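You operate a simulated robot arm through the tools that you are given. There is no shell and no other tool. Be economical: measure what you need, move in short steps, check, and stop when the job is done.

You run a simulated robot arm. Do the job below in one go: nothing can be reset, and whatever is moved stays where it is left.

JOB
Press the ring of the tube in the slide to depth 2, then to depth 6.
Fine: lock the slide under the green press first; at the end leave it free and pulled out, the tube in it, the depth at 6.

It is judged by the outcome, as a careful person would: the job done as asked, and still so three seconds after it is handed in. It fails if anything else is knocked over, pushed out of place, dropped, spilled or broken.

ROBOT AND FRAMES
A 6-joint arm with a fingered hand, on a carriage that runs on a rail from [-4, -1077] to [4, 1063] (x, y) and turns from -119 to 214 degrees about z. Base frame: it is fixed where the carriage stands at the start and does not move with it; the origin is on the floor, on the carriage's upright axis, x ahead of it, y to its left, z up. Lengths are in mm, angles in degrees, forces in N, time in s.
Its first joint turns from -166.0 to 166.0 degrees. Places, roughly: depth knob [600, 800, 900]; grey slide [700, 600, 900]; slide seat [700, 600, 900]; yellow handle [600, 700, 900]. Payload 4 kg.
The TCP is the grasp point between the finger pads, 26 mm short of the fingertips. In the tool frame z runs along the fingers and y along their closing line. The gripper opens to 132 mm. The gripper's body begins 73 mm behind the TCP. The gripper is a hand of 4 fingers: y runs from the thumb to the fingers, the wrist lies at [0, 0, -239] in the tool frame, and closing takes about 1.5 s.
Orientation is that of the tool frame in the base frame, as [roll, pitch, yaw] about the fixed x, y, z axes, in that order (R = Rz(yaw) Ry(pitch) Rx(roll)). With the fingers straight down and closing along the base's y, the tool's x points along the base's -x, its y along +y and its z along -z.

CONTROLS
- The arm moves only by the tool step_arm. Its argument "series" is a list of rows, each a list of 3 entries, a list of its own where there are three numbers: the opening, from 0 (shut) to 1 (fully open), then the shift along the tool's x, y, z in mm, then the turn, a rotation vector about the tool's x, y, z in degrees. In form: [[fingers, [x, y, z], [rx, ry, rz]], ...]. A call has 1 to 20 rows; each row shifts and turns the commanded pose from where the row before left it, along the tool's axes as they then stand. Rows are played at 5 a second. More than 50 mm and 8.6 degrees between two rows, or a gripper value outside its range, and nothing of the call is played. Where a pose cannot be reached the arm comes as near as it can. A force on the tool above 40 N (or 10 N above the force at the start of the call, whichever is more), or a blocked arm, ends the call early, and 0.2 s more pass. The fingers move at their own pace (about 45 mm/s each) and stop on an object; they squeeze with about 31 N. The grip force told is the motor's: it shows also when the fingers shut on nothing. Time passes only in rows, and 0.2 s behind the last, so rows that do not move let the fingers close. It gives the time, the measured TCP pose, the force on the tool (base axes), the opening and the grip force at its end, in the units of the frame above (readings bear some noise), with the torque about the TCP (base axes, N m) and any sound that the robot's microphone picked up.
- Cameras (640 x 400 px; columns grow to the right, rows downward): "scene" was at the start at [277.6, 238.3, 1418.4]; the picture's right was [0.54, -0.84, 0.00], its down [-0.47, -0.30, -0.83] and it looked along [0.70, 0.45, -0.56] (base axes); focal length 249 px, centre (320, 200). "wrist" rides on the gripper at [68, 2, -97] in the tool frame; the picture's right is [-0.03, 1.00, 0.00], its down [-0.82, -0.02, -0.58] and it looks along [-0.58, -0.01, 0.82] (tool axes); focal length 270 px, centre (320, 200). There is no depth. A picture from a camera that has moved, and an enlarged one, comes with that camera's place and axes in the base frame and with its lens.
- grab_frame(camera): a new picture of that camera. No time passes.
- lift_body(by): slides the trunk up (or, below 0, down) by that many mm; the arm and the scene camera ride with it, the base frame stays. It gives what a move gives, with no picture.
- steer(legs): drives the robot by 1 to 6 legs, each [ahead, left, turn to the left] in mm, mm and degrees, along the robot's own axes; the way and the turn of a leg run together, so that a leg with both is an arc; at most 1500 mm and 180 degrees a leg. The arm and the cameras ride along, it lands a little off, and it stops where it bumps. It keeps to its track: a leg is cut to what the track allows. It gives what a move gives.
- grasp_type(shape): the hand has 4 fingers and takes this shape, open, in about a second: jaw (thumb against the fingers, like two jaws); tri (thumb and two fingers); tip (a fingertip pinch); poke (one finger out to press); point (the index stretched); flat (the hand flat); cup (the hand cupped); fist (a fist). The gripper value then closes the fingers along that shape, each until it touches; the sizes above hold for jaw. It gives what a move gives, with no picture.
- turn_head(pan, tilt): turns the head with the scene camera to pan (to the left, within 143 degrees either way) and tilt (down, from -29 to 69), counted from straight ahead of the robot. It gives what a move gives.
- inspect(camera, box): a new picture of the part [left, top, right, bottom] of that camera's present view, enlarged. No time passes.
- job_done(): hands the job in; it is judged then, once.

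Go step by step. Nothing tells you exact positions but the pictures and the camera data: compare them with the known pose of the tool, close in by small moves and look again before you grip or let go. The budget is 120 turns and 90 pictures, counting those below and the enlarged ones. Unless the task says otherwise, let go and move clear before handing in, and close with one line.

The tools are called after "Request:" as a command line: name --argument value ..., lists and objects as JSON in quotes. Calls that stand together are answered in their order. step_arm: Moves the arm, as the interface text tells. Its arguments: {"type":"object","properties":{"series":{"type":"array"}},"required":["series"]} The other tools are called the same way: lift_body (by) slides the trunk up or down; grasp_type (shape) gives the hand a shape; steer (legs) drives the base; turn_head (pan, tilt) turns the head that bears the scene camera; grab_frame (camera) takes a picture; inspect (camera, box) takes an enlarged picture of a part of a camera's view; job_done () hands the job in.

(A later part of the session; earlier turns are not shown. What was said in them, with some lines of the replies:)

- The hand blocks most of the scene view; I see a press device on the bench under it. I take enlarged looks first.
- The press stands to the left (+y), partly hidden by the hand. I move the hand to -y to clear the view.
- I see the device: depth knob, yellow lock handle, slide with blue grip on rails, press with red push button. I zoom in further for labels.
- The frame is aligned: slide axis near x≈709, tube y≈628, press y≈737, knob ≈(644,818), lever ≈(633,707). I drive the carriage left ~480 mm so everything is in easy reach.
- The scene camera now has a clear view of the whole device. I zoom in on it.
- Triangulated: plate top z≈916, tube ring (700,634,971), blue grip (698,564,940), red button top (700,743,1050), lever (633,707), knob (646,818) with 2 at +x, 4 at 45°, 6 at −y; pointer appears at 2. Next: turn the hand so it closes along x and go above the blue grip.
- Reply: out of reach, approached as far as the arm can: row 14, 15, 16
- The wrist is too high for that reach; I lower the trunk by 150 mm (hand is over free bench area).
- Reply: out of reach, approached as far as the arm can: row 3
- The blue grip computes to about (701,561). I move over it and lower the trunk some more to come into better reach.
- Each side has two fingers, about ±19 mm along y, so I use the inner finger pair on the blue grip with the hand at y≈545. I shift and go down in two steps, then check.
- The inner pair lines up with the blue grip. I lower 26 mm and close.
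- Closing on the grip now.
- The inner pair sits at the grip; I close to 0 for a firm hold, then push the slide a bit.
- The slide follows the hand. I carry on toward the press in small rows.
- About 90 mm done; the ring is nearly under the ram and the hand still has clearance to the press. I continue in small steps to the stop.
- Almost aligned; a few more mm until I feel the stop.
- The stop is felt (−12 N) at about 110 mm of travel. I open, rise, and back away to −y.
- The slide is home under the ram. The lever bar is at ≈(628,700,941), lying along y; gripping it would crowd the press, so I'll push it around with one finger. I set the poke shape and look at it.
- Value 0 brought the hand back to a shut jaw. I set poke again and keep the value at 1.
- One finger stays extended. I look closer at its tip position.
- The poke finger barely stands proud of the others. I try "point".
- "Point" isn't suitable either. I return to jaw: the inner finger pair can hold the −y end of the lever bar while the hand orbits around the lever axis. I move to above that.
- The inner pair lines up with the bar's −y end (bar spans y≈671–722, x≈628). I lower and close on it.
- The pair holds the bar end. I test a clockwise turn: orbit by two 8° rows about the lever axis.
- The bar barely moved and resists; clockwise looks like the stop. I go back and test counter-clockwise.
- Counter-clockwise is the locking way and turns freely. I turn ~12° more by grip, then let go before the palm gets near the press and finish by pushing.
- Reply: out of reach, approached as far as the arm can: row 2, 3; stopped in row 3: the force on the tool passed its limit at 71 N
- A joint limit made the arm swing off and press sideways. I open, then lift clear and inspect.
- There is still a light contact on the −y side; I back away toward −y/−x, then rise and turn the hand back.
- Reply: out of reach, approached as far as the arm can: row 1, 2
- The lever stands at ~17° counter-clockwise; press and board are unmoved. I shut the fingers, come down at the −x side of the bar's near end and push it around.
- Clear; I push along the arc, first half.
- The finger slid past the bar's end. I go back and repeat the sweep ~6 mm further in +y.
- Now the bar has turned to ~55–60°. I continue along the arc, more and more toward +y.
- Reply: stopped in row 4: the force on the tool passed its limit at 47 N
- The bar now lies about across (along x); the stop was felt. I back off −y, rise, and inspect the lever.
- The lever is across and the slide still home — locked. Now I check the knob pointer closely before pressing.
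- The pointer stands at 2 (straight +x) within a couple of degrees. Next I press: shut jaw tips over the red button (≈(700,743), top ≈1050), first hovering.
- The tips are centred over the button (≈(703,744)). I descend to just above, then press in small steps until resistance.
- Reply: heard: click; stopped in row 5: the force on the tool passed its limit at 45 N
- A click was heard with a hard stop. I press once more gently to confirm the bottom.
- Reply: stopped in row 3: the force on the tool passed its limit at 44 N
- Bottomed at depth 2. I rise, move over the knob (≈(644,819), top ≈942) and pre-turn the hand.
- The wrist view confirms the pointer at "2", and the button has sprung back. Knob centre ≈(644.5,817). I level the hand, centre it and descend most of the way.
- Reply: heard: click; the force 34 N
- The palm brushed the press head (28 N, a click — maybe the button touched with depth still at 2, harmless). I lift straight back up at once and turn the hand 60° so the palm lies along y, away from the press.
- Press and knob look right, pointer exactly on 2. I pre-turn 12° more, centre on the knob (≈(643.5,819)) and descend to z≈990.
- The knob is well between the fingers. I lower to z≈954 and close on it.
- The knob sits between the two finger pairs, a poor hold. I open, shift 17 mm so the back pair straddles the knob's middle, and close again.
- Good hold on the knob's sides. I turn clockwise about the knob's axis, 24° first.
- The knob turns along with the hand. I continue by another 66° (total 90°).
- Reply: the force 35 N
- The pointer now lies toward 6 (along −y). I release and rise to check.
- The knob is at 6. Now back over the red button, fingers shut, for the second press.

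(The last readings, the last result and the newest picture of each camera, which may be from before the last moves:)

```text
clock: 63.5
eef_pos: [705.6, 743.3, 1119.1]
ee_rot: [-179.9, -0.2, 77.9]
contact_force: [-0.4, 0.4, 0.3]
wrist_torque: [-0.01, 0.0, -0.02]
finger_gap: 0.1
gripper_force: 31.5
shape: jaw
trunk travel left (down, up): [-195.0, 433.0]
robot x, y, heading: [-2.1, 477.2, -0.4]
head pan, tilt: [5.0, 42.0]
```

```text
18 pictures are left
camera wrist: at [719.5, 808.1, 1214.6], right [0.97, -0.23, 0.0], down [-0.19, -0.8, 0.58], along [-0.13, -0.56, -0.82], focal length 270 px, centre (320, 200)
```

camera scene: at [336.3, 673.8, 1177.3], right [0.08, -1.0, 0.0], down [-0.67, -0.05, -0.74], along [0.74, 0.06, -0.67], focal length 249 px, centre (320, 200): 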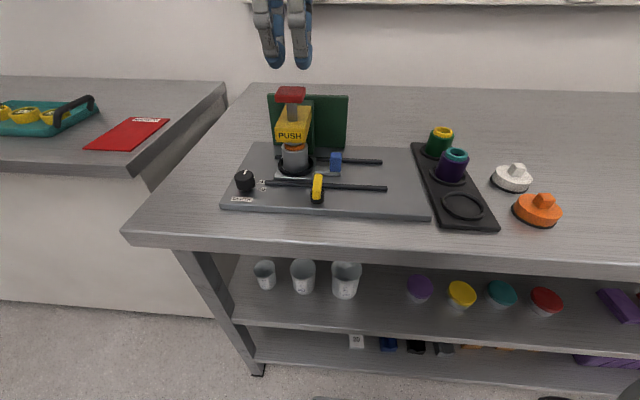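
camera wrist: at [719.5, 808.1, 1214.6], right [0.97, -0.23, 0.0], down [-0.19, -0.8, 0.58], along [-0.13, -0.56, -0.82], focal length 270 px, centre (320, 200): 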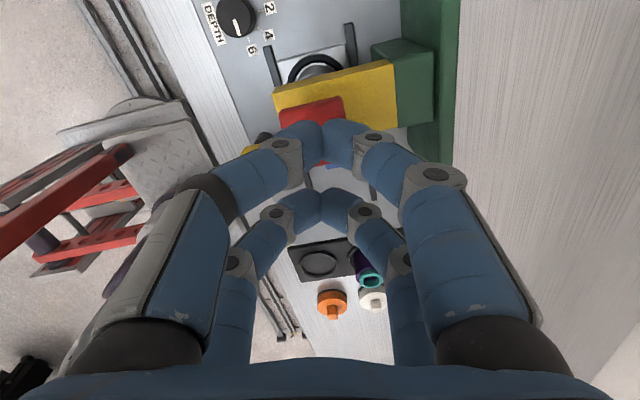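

Pointer on 6 confirmed. I centre a little and press down in small steps.

Request:
step_arm --series '[[0, [1.6, -4.4, 20], [0, 0, 0]], [0, [0, 0, 14], [0, 0, 0]], [0, [0, 0, 4], [0, 0, 0]], [0, [0, 0, 4], [0, 0, 0]], [0, [0, 0, 3], [0, 0, 0]], [0, [0, 0, 3], [0, 0, 0]], [0, [0, 0, 3], [0, 0, 0]], [0, [0, 0, 3], [0, 0, 0]]]'

Request:
step_arm --series '[[0, [0, 0, 2], [0, 0, 0]], [0, [0, 0, 2], [0, 0, 0]], [0, [0, 0, 2], [0, 0, 0]]]'

Request:
inspect --camera "scene" --box '[255, 70, 325, 190]'

```text
clock: 65.0
eef_pos: [701.6, 745.2, 1073.9]
ee_rot: [179.6, -0.6, 77.9]
contact_force: [-2.7, 0.0, 13.9]
wrist_torque: [-0.09, 0.11, -0.01]
finger_gap: 0.0
gripper_force: 30.3
shape: jaw
trunk travel left (down, up): [-195.0, 433.0]
robot x, y, heading: [-1.6, 476.1, -0.4]
head pan, tilt: [5.0, 42.0]
heard: click
stopped in row 7: the force on the tool passed its limit at 45 N (the readings are from after the stop); the commanded pose is now the measured one
```

```text
clock: 65.6
eef_pos: [702.5, 745.3, 1073.9]
ee_rot: [179.3, -0.9, 78.0]
contact_force: [-3.1, -0.8, 14.2]
wrist_torque: [-0.16, 0.11, -0.07]
finger_gap: 0.1
gripper_force: 30.8
shape: jaw
trunk travel left (down, up): [-195.0, 433.0]
robot x, y, heading: [5.8, 479.7, -0.2]
head pan, tilt: [5.0, 42.0]
stopped in row 2: the force on the tool passed its limit at 44 N (the readings are from after the stop); the commanded pose is now the measured one
```

```text
3.33 times, centred on (290, 130) of scene
camera zoom: at [335.9, 673.9, 1177.3], right [0.08, -1.0, 0.0], down [-0.67, -0.05, -0.74], along [0.74, 0.06, -0.67], focal length 831 px, centre (420, 433)
```

zoom: 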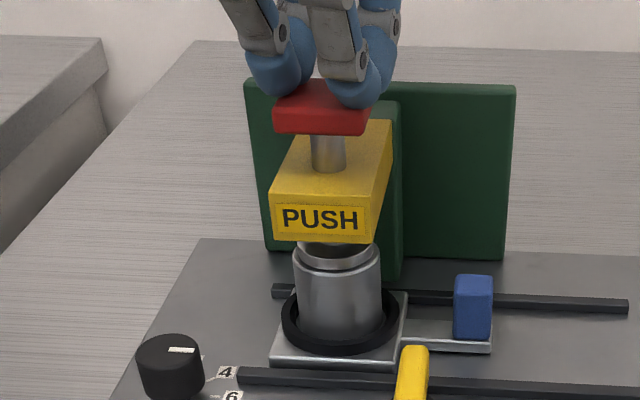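

The second press bottomed 4 mm deeper with a click — depth 6. Now I rise and go to the −x end of the lever bar, on its −y side, to push it back.

Request:
step_arm --series '[[0, [0, 0, -46], [0, 0, 0]], [0, [-28, -18.6, 0], [0, 0, 0]], [0, [-28, -18.6, 0], [0, 0, 0]], [0, [-28, -18.6, 0], [0, 0, 0]], [0, [-28, -18.6, 0], [0, 0, 0]], [0, [0, 0, 45], [0, 0, 0]], [0, [0, 0, 45], [0, 0, 0]], [0, [0, 0, 40], [0, 0, 0]], [0, [0, 0, 20], [0, 0, 0]]]'

Request:
inspect --camera "scene" --box '[220, 60, 420, 220]'

Request:
grab_frame --camera "wrist"

```text
clock: 67.6
eef_pos: [609.7, 654.0, 966.6]
ee_rot: [179.4, -0.8, 77.9]
contact_force: [0.4, 0.5, -0.2]
wrist_torque: [0.01, -0.03, 0.03]
finger_gap: 0.1
gripper_force: 31.1
shape: jaw
trunk travel left (down, up): [-195.0, 433.0]
robot x, y, heading: [-0.2, 479.9, -0.5]
head pan, tilt: [5.0, 42.0]
```

```text
2.50 times, centred on (320, 140) of scene
camera zoom: at [336.2, 674.1, 1177.2], right [0.08, -1.0, 0.0], down [-0.67, -0.05, -0.74], along [0.74, 0.06, -0.67], focal length 624 px, centre (320, 350)
```

zoom: 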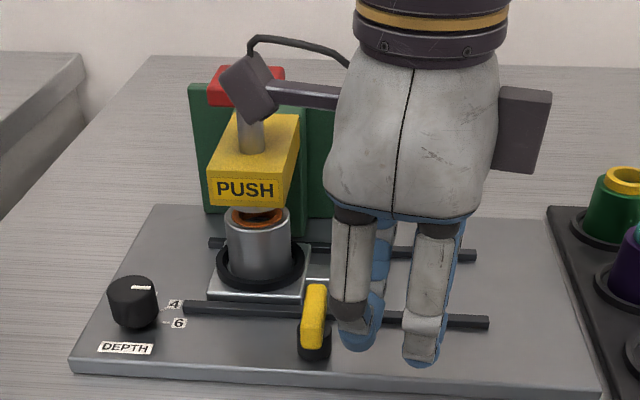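

```text
15 pictures are left
camera wrist: at [623.4, 719.0, 1062.9], right [0.97, -0.23, 0.01], down [-0.2, -0.8, 0.57], along [-0.12, -0.55, -0.82], focal length 270 px, centre (320, 200)
```

wrist: 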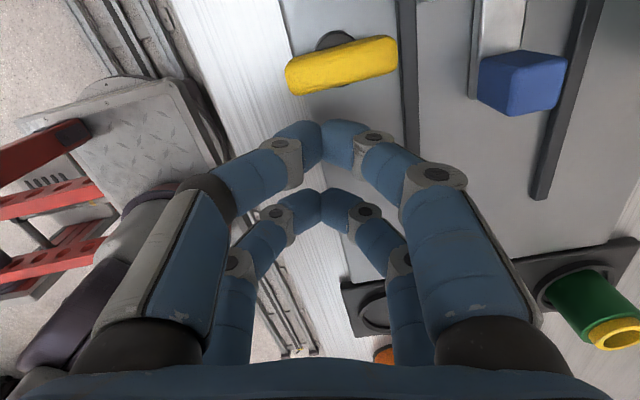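

The front pair is well placed below the bar's −x half. I lower and push +y, first half of the arc.

Request:
step_arm --series '[[0, [-0.8, -3.9, 14], [0, 0, 0]], [0, [6.8, -1.5, 0], [0, 0, 0]], [0, [6.8, -1.5, 0], [0, 0, 0]], [0, [5.8, -1.7, 0], [0, 0, 0]], [0, [5.8, -1.7, 0], [0, 0, 0]], [0, [4.8, -1.5, 0], [0, 0, 0]]]'

Request:
grab_frame --camera "wrist"

```text
clock: 69.0
eef_pos: [602.8, 674.3, 951.3]
ee_rot: [179.5, -0.2, 77.6]
contact_force: [-3.2, -13.6, 4.9]
wrist_torque: [0.05, -0.11, -0.27]
finger_gap: 0.0
gripper_force: 31.2
shape: jaw
trunk travel left (down, up): [-195.0, 433.0]
robot x, y, heading: [1.7, 474.8, -0.5]
head pan, tilt: [5.0, 42.0]
stopped in row 6: the force on the tool passed its limit at 47 N (the readings are from after the stop); the commanded pose is now the measured one
```

```text
14 pictures are left
camera wrist: at [616.9, 740.5, 1047.6], right [0.97, -0.24, 0.01], down [-0.2, -0.79, 0.57], along [-0.13, -0.56, -0.82], focal length 270 px, centre (320, 200)
```

wrist: 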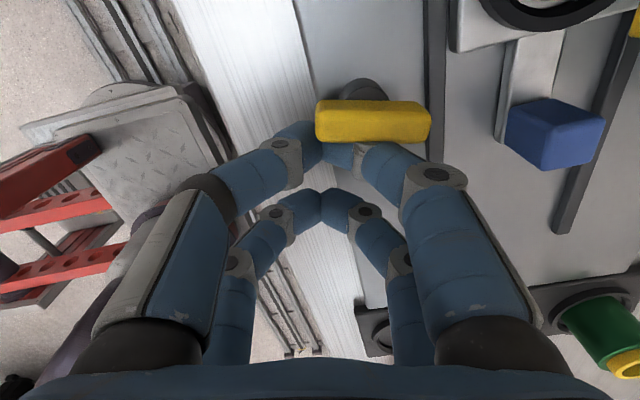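

The V of the fingers caught the bar too near its axis. I back off, move 16 mm outward (−x) and push again.

Request:
step_arm --series '[[0, [-7.8, 1.7, 0], [0, 0, 0]], [0, [-3.3, -15.6, 0], [0, 0, 0]], [0, [5.9, -1.25, 0], [0, 0, 0]], [0, [5.9, -1.25, 0], [0, 0, 0]], [0, [5.9, -1.25, 0], [0, 0, 0]], [0, [5.9, -1.25, 0], [0, 0, 0]], [0, [5.9, -1.25, 0], [0, 0, 0]]]'

Request:
grab_frame --camera "wrist"

```text
clock: 70.6
eef_pos: [586.4, 699.1, 951.7]
ee_rot: [179.4, -0.3, 77.6]
contact_force: [-8.7, -2.0, 2.2]
wrist_torque: [0.04, -0.12, 0.02]
finger_gap: 0.1
gripper_force: 31.2
shape: jaw
trunk travel left (down, up): [-195.0, 433.0]
robot x, y, heading: [0.6, 474.4, -0.6]
head pan, tilt: [5.0, 42.0]
```

```text
13 pictures are left
camera wrist: at [601.4, 764.8, 1047.3], right [0.97, -0.24, 0.01], down [-0.2, -0.79, 0.57], along [-0.13, -0.56, -0.82], focal length 270 px, centre (320, 200)
```

wrist: 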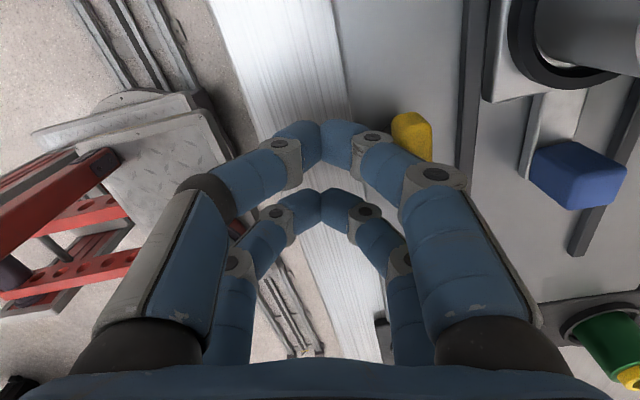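

The bar has swung nearly back along y. I push +x gently to its stop.

Request:
step_arm --series '[[0, [0.8, 3.9, 0], [0, 0, 0]], [0, [0.8, 3.9, 0], [0, 0, 0]], [0, [0.8, 3.9, 0], [0, 0, 0]]]'

Request:
inspect --camera "scene" --box '[220, 60, 420, 220]'

```text
clock: 71.4
eef_pos: [594.2, 698.4, 952.5]
ee_rot: [179.9, -0.1, 77.8]
contact_force: [-22.0, -4.5, 15.6]
wrist_torque: [0.2, -0.4, 0.23]
finger_gap: 0.0
gripper_force: 30.5
shape: jaw
trunk travel left (down, up): [-195.0, 433.0]
robot x, y, heading: [1.7, 479.4, -0.6]
head pan, tilt: [5.0, 42.0]
stopped in row 3: the force on the tool passed its limit at 43 N (the readings are from after the stop); the commanded pose is now the measured one
```

```text
2.50 times, centred on (320, 140) of scene
camera zoom: at [335.7, 672.4, 1177.7], right [0.08, -1.0, 0.0], down [-0.67, -0.05, -0.74], along [0.74, 0.06, -0.67], focal length 624 px, centre (320, 350)
```

zoom: 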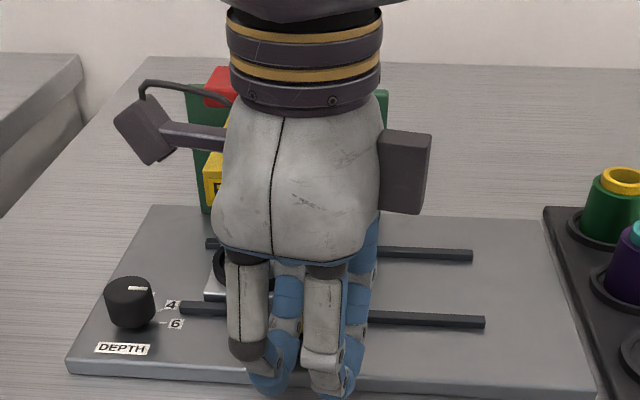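

The stop is felt. I back off and rise, then check the lever.

Request:
step_arm --series '[[0, [-1.5, -7.4, 0], [0, 0, 0]], [0, [-1.5, -7.4, 0], [0, 0, 0]], [0, [0, 0, -40], [0, 0, 0]], [0, [0, 0, -40], [0, 0, 0]], [0, [0, 0, -50], [0, 0, 0]], [0, [-18, 34.5, 0], [0, 0, 0]], [0, [-18, 34.5, 0], [0, 0, 0]], [0, [-18, 34.5, 0], [0, 0, 0]], [0, [-18, 34.5, 0], [0, 0, 0]]]'

Request:
inspect --camera "scene" --box '[220, 60, 420, 220]'

```text
clock: 73.4
eef_pos: [698.0, 600.8, 1079.8]
ee_rot: [179.8, -0.2, 77.8]
contact_force: [-0.2, 0.7, -0.1]
wrist_torque: [0.01, 0.01, -0.02]
finger_gap: 0.2
gripper_force: 30.6
shape: jaw
trunk travel left (down, up): [-195.0, 433.0]
robot x, y, heading: [1.5, 476.6, -0.5]
head pan, tilt: [5.0, 42.0]
```

```text
2.50 times, centred on (320, 140) of scene
camera zoom: at [336.5, 672.6, 1177.3], right [0.08, -1.0, 0.0], down [-0.67, -0.05, -0.74], along [0.74, 0.06, -0.67], focal length 624 px, centre (320, 350)
```

zoom: 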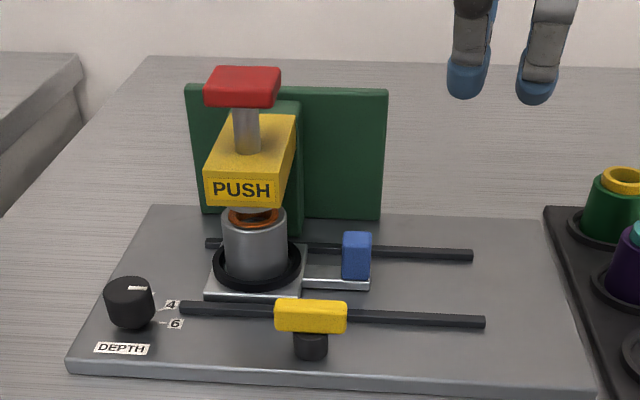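

The lever is back along y — unlocked. I turn the hand back to the slide-gripping orientation (−90°).

Request:
step_arm --series '[[0.4, [0, 0, 0], [0, 0, -8]], [0.4, [0, 0, 0], [0, 0, -8]], [0.4, [0, 0, 0], [0, 0, -8]], [0.4, [0, 0, 0], [0, 0, -8]], [0.4, [0, 0, 0], [0, 0, -8]], [0.4, [0, 0, 0], [0, 0, -8]], [0.4, [0, 0, 0], [0, 0, -8]], [0.4, [0, 0, 0], [0, 0, -8]], [0.4, [0, 0, 0], [0, 0, -8]], [0.4, [0, 0, 0], [0, 0, -8]], [0.4, [0, 0, 0], [0, 0, -8]], [0.4, [0, 0, 0], [0, 0, -8]], [0.4, [0, 0, 0], [0, 0, -8]], [0.4, [0, 0, 0], [0, 0, -8]], [0.4, [0, 0, 0], [0, 0, -8]], [0.4, [0, 0, 0], [0, 0, -8]], [0.4, [0, 0, 0], [0, 0, -8]], [0.4, [0, 0, 0], [0, 0, -8]], [0.4, [0, 0, 0], [0, 0, -8]], [0.4, [0, 0, 0], [0, 0, -8]]]'

Request:
step_arm --series '[[0.4, [0, 0, 0], [0, 0, -8]], [0.4, [0, 0, 0], [0, 0, -8]], [0.4, [0, 0, 0], [0, 0, -8]], [0.4, [0, 0, 0], [0, 0, -8]]]'

```text
clock: 77.6
eef_pos: [699.7, 600.0, 1081.2]
ee_rot: [-179.8, 0.3, -122.1]
contact_force: [0.1, 0.9, -0.3]
wrist_torque: [0.0, -0.02, 0.01]
finger_gap: 52.3
gripper_force: 0.0
shape: jaw
trunk travel left (down, up): [-195.0, 433.0]
robot x, y, heading: [3.8, 476.6, -0.5]
head pan, tilt: [5.0, 42.0]
```

```text
clock: 78.6
eef_pos: [699.5, 599.2, 1081.0]
ee_rot: [-179.7, 0.0, -90.2]
contact_force: [0.4, 0.0, 0.9]
wrist_torque: [-0.01, -0.04, 0.0]
finger_gap: 52.3
gripper_force: 0.0
shape: jaw
trunk travel left (down, up): [-195.0, 433.0]
robot x, y, heading: [2.7, 477.0, -0.2]
head pan, tilt: [5.0, 42.0]
```

Now I go back over the blue grip along the way I left it.

Request:
step_arm --series '[[0.4, [-15, -4, 40], [0, 0, 0]], [0.4, [-20, 0, 40], [0, 0, 0]], [0.4, [-20, 0, 5], [0, 0, 0]]]'

Request:
grab_frame --camera "wrist"

```text
clock: 79.4
eef_pos: [707.3, 655.1, 999.0]
ee_rot: [-179.7, 0.1, -90.3]
contact_force: [0.3, 0.2, -0.5]
wrist_torque: [-0.01, 0.02, -0.03]
finger_gap: 52.5
gripper_force: 0.0
shape: jaw
trunk travel left (down, up): [-195.0, 433.0]
robot x, y, heading: [1.8, 481.7, -0.6]
head pan, tilt: [5.0, 42.0]
```

```text
10 pictures are left
camera wrist: at [703.9, 586.0, 1095.0], right [-1.0, 0.03, -0.01], down [0.02, 0.81, 0.58], along [0.02, 0.58, -0.81], focal length 270 px, centre (320, 200)
```

wrist: 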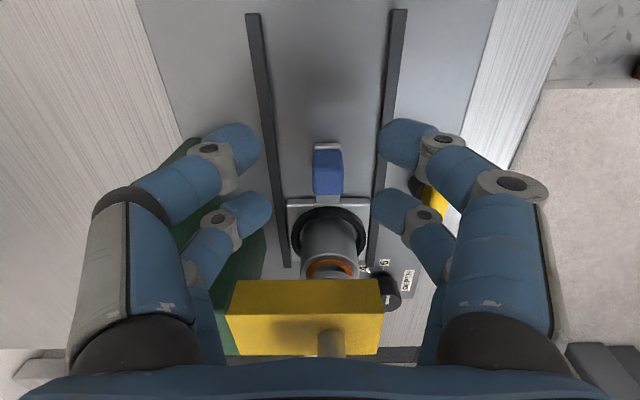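

Well aligned. I lower and close on the grip.

Request:
step_arm --series '[[0.4, [0, 3, 25], [0, 0, 0]], [0.4, [0, 0, 26], [0, 0, 0]], [0, [0, 0, 0], [0, 0, 0]], [0, [0, 0, 0], [0, 0, 0]], [0, [0, 0, 0], [0, 0, 0]], [0, [0, 0, 0], [0, 0, 0]], [0, [0, 0, 0], [0, 0, 0]], [0, [0, 0, 0], [0, 0, 0]]]'

Request:
step_arm --series '[[0, [8, 0, 0], [0, 0, 0]], [0, [10, 0, 0], [0, 0, 0]], [0, [10, 0, 0], [0, 0, 0]]]'

Request:
grab_frame --camera "scene"

```text
clock: 81.2
eef_pos: [701.1, 654.5, 946.5]
ee_rot: [-179.7, 0.2, -90.4]
contact_force: [-0.8, 0.1, -5.1]
wrist_torque: [-0.09, 0.0, 0.0]
finger_gap: 0.0
gripper_force: 31.0
shape: jaw
trunk travel left (down, up): [-195.0, 433.0]
robot x, y, heading: [2.5, 473.2, -0.4]
head pan, tilt: [5.0, 42.0]
```

```text
clock: 82.0
eef_pos: [699.9, 624.7, 945.7]
ee_rot: [-179.7, 0.1, -90.5]
contact_force: [-0.9, 0.3, -0.7]
wrist_torque: [0.0, 0.02, 0.04]
finger_gap: 0.3
gripper_force: 31.4
shape: jaw
trunk travel left (down, up): [-195.0, 433.0]
robot x, y, heading: [1.8, 480.3, -0.5]
head pan, tilt: [5.0, 42.0]
```

```text
9 pictures are left
camera scene: at [336.8, 672.6, 1177.2], right [0.08, -1.0, 0.0], down [-0.67, -0.05, -0.74], along [0.74, 0.06, -0.67], focal length 249 px, centre (320, 200)
```

scene: 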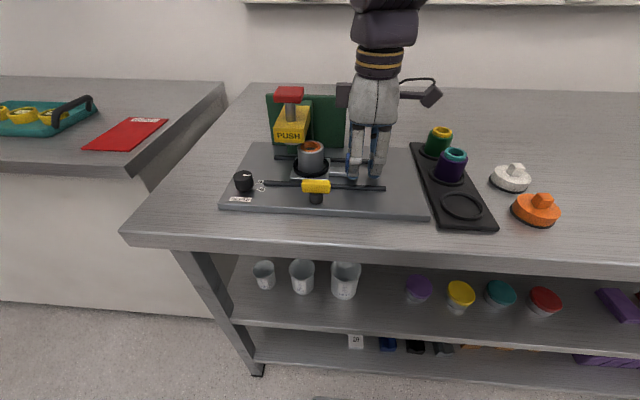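

The slide follows freely. I pull it the rest of the way out (~80 mm).

Request:
step_arm --series '[[0, [10, 0, 0], [0, 0, 0]], [0, [10, 0, 0], [0, 0, 0]], [0, [10, 0, 0], [0, 0, 0]], [0, [10, 0, 0], [0, 0, 0]], [0, [10, 0, 0], [0, 0, 0]], [0, [10, 0, 0], [0, 0, 0]], [0, [10, 0, 0], [0, 0, 0]], [0, [5, 0, 0], [0, 0, 0]], [0, [3, 0, 0], [0, 0, 0]], [0, [2, 0, 0], [0, 0, 0]]]'

Request:
inspect --camera "scene" --box '[220, 60, 480, 240]'

```text
clock: 84.2
eef_pos: [700.3, 545.2, 945.0]
ee_rot: [-179.7, 0.2, -90.3]
contact_force: [0.2, -0.9, 10.4]
wrist_torque: [0.19, 0.02, -0.01]
finger_gap: 0.1
gripper_force: 30.5
shape: jaw
trunk travel left (down, up): [-195.0, 433.0]
robot x, y, heading: [2.7, 478.3, -0.5]
head pan, tilt: [5.0, 42.0]
```

```text
2.22 times, centred on (350, 150) of scene
camera zoom: at [336.5, 672.4, 1177.3], right [0.08, -1.0, 0.0], down [-0.67, -0.05, -0.74], along [0.74, 0.06, -0.67], focal length 554 px, centre (253, 311)
```

zoom: 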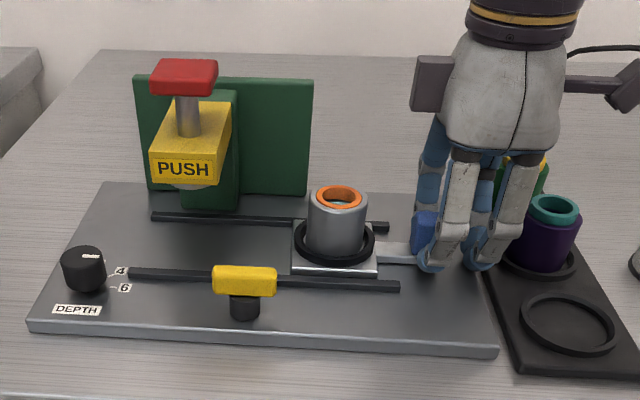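

The slide is out with the tube in it, ring pushed in. A last 2 mm nudge to the end stop, then release and rise clear.

Request:
step_arm --series '[[0, [2, 0, 0], [0, 0, 0]], [0.4, [0, 0, 0], [0, 0, 0]], [0.4, [0, 0, 0], [0, 0, 0]], [0.4, [0, 0, 0], [0, 0, 0]], [0.4, [0, 0, 0], [0, 0, 0]], [0.4, [0, 0, 0], [0, 0, 0]], [0.4, [0, 0, -20], [0, 0, 0]], [0.4, [0, 0, -40], [0, 0, 0]], [0.4, [0, 0, -50], [0, 0, 0]], [0.4, [0, 0, -50], [0, 0, 0]], [0.4, [0, 40, 0], [0, 0, 0]], [0.4, [0, 40, 0], [0, 0, 0]], [0.4, [0, 40, 0], [0, 0, 0]]]'

Request:
inspect --camera "scene" --box '[220, 60, 420, 220]'

Request:
inspect --camera "scene" --box '[230, 120, 400, 220]'

Request:
grab_frame --camera "scene"

```text
clock: 87.0
eef_pos: [580.7, 542.5, 1100.7]
ee_rot: [-179.8, 0.0, -90.3]
contact_force: [-0.2, 0.2, -0.1]
wrist_torque: [0.01, 0.07, -0.01]
finger_gap: 52.6
gripper_force: 0.0
shape: jaw
trunk travel left (down, up): [-195.0, 433.0]
robot x, y, heading: [1.9, 477.0, -0.9]
head pan, tilt: [5.0, 42.0]
```

```text
2.50 times, centred on (320, 140) of scene
camera zoom: at [337.1, 672.6, 1177.1], right [0.08, -1.0, 0.0], down [-0.67, -0.05, -0.74], along [0.74, 0.06, -0.67], focal length 624 px, centre (320, 350)
```

zoom: 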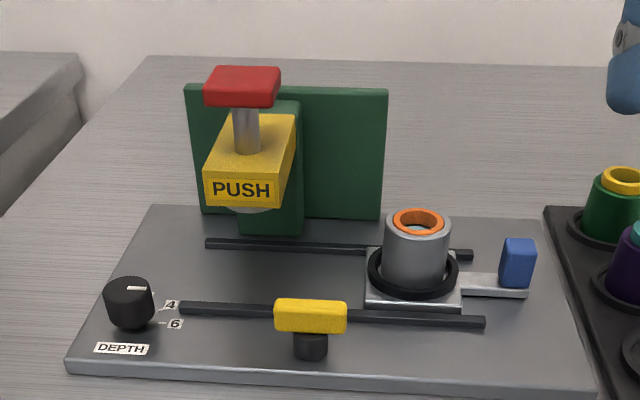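

```text
3.76 times, centred on (315, 170) of scene
camera zoom: at [337.1, 672.6, 1177.1], right [0.08, -1.0, 0.0], down [-0.67, -0.05, -0.74], along [0.74, 0.06, -0.67], focal length 939 px, centre (339, 313)
```

zoom: 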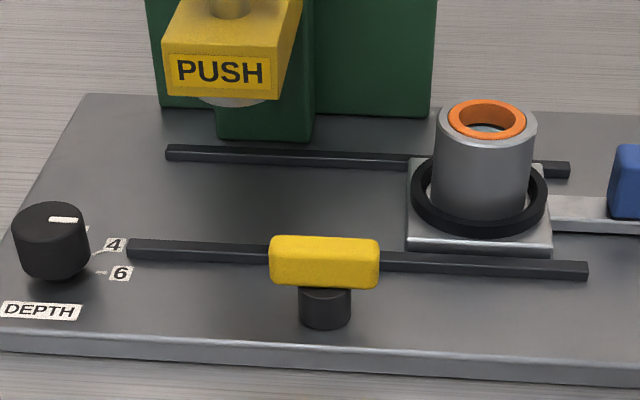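

```text
5 pictures are left
camera scene: at [337.1, 672.6, 1177.1], right [0.08, -1.0, 0.0], down [-0.67, -0.05, -0.74], along [0.74, 0.06, -0.67], focal length 249 px, centre (320, 200)
```

scene: 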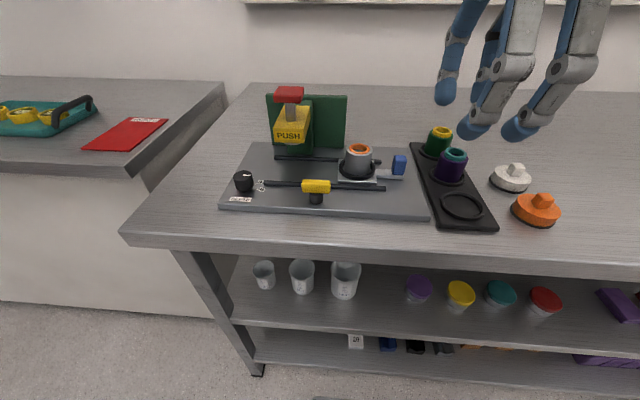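

The slide is pulled out and free. The tube is in it with the ring pressed in, the knob stands at 6, the lever is unlocked and nothing else has moved. I hand in.

Request:
job_done

```text
The job is handed in.
```

The ring was pressed to depth 2 and then to depth 6 with the slide locked under the press. The slide is now unlocked and pulled out with the tube in it, and the depth knob is at 6. While I was reaching for the knob, the hand brushed the press head at about 28 N. I heard a click, so the button may have been pressed once more, still at depth 2.
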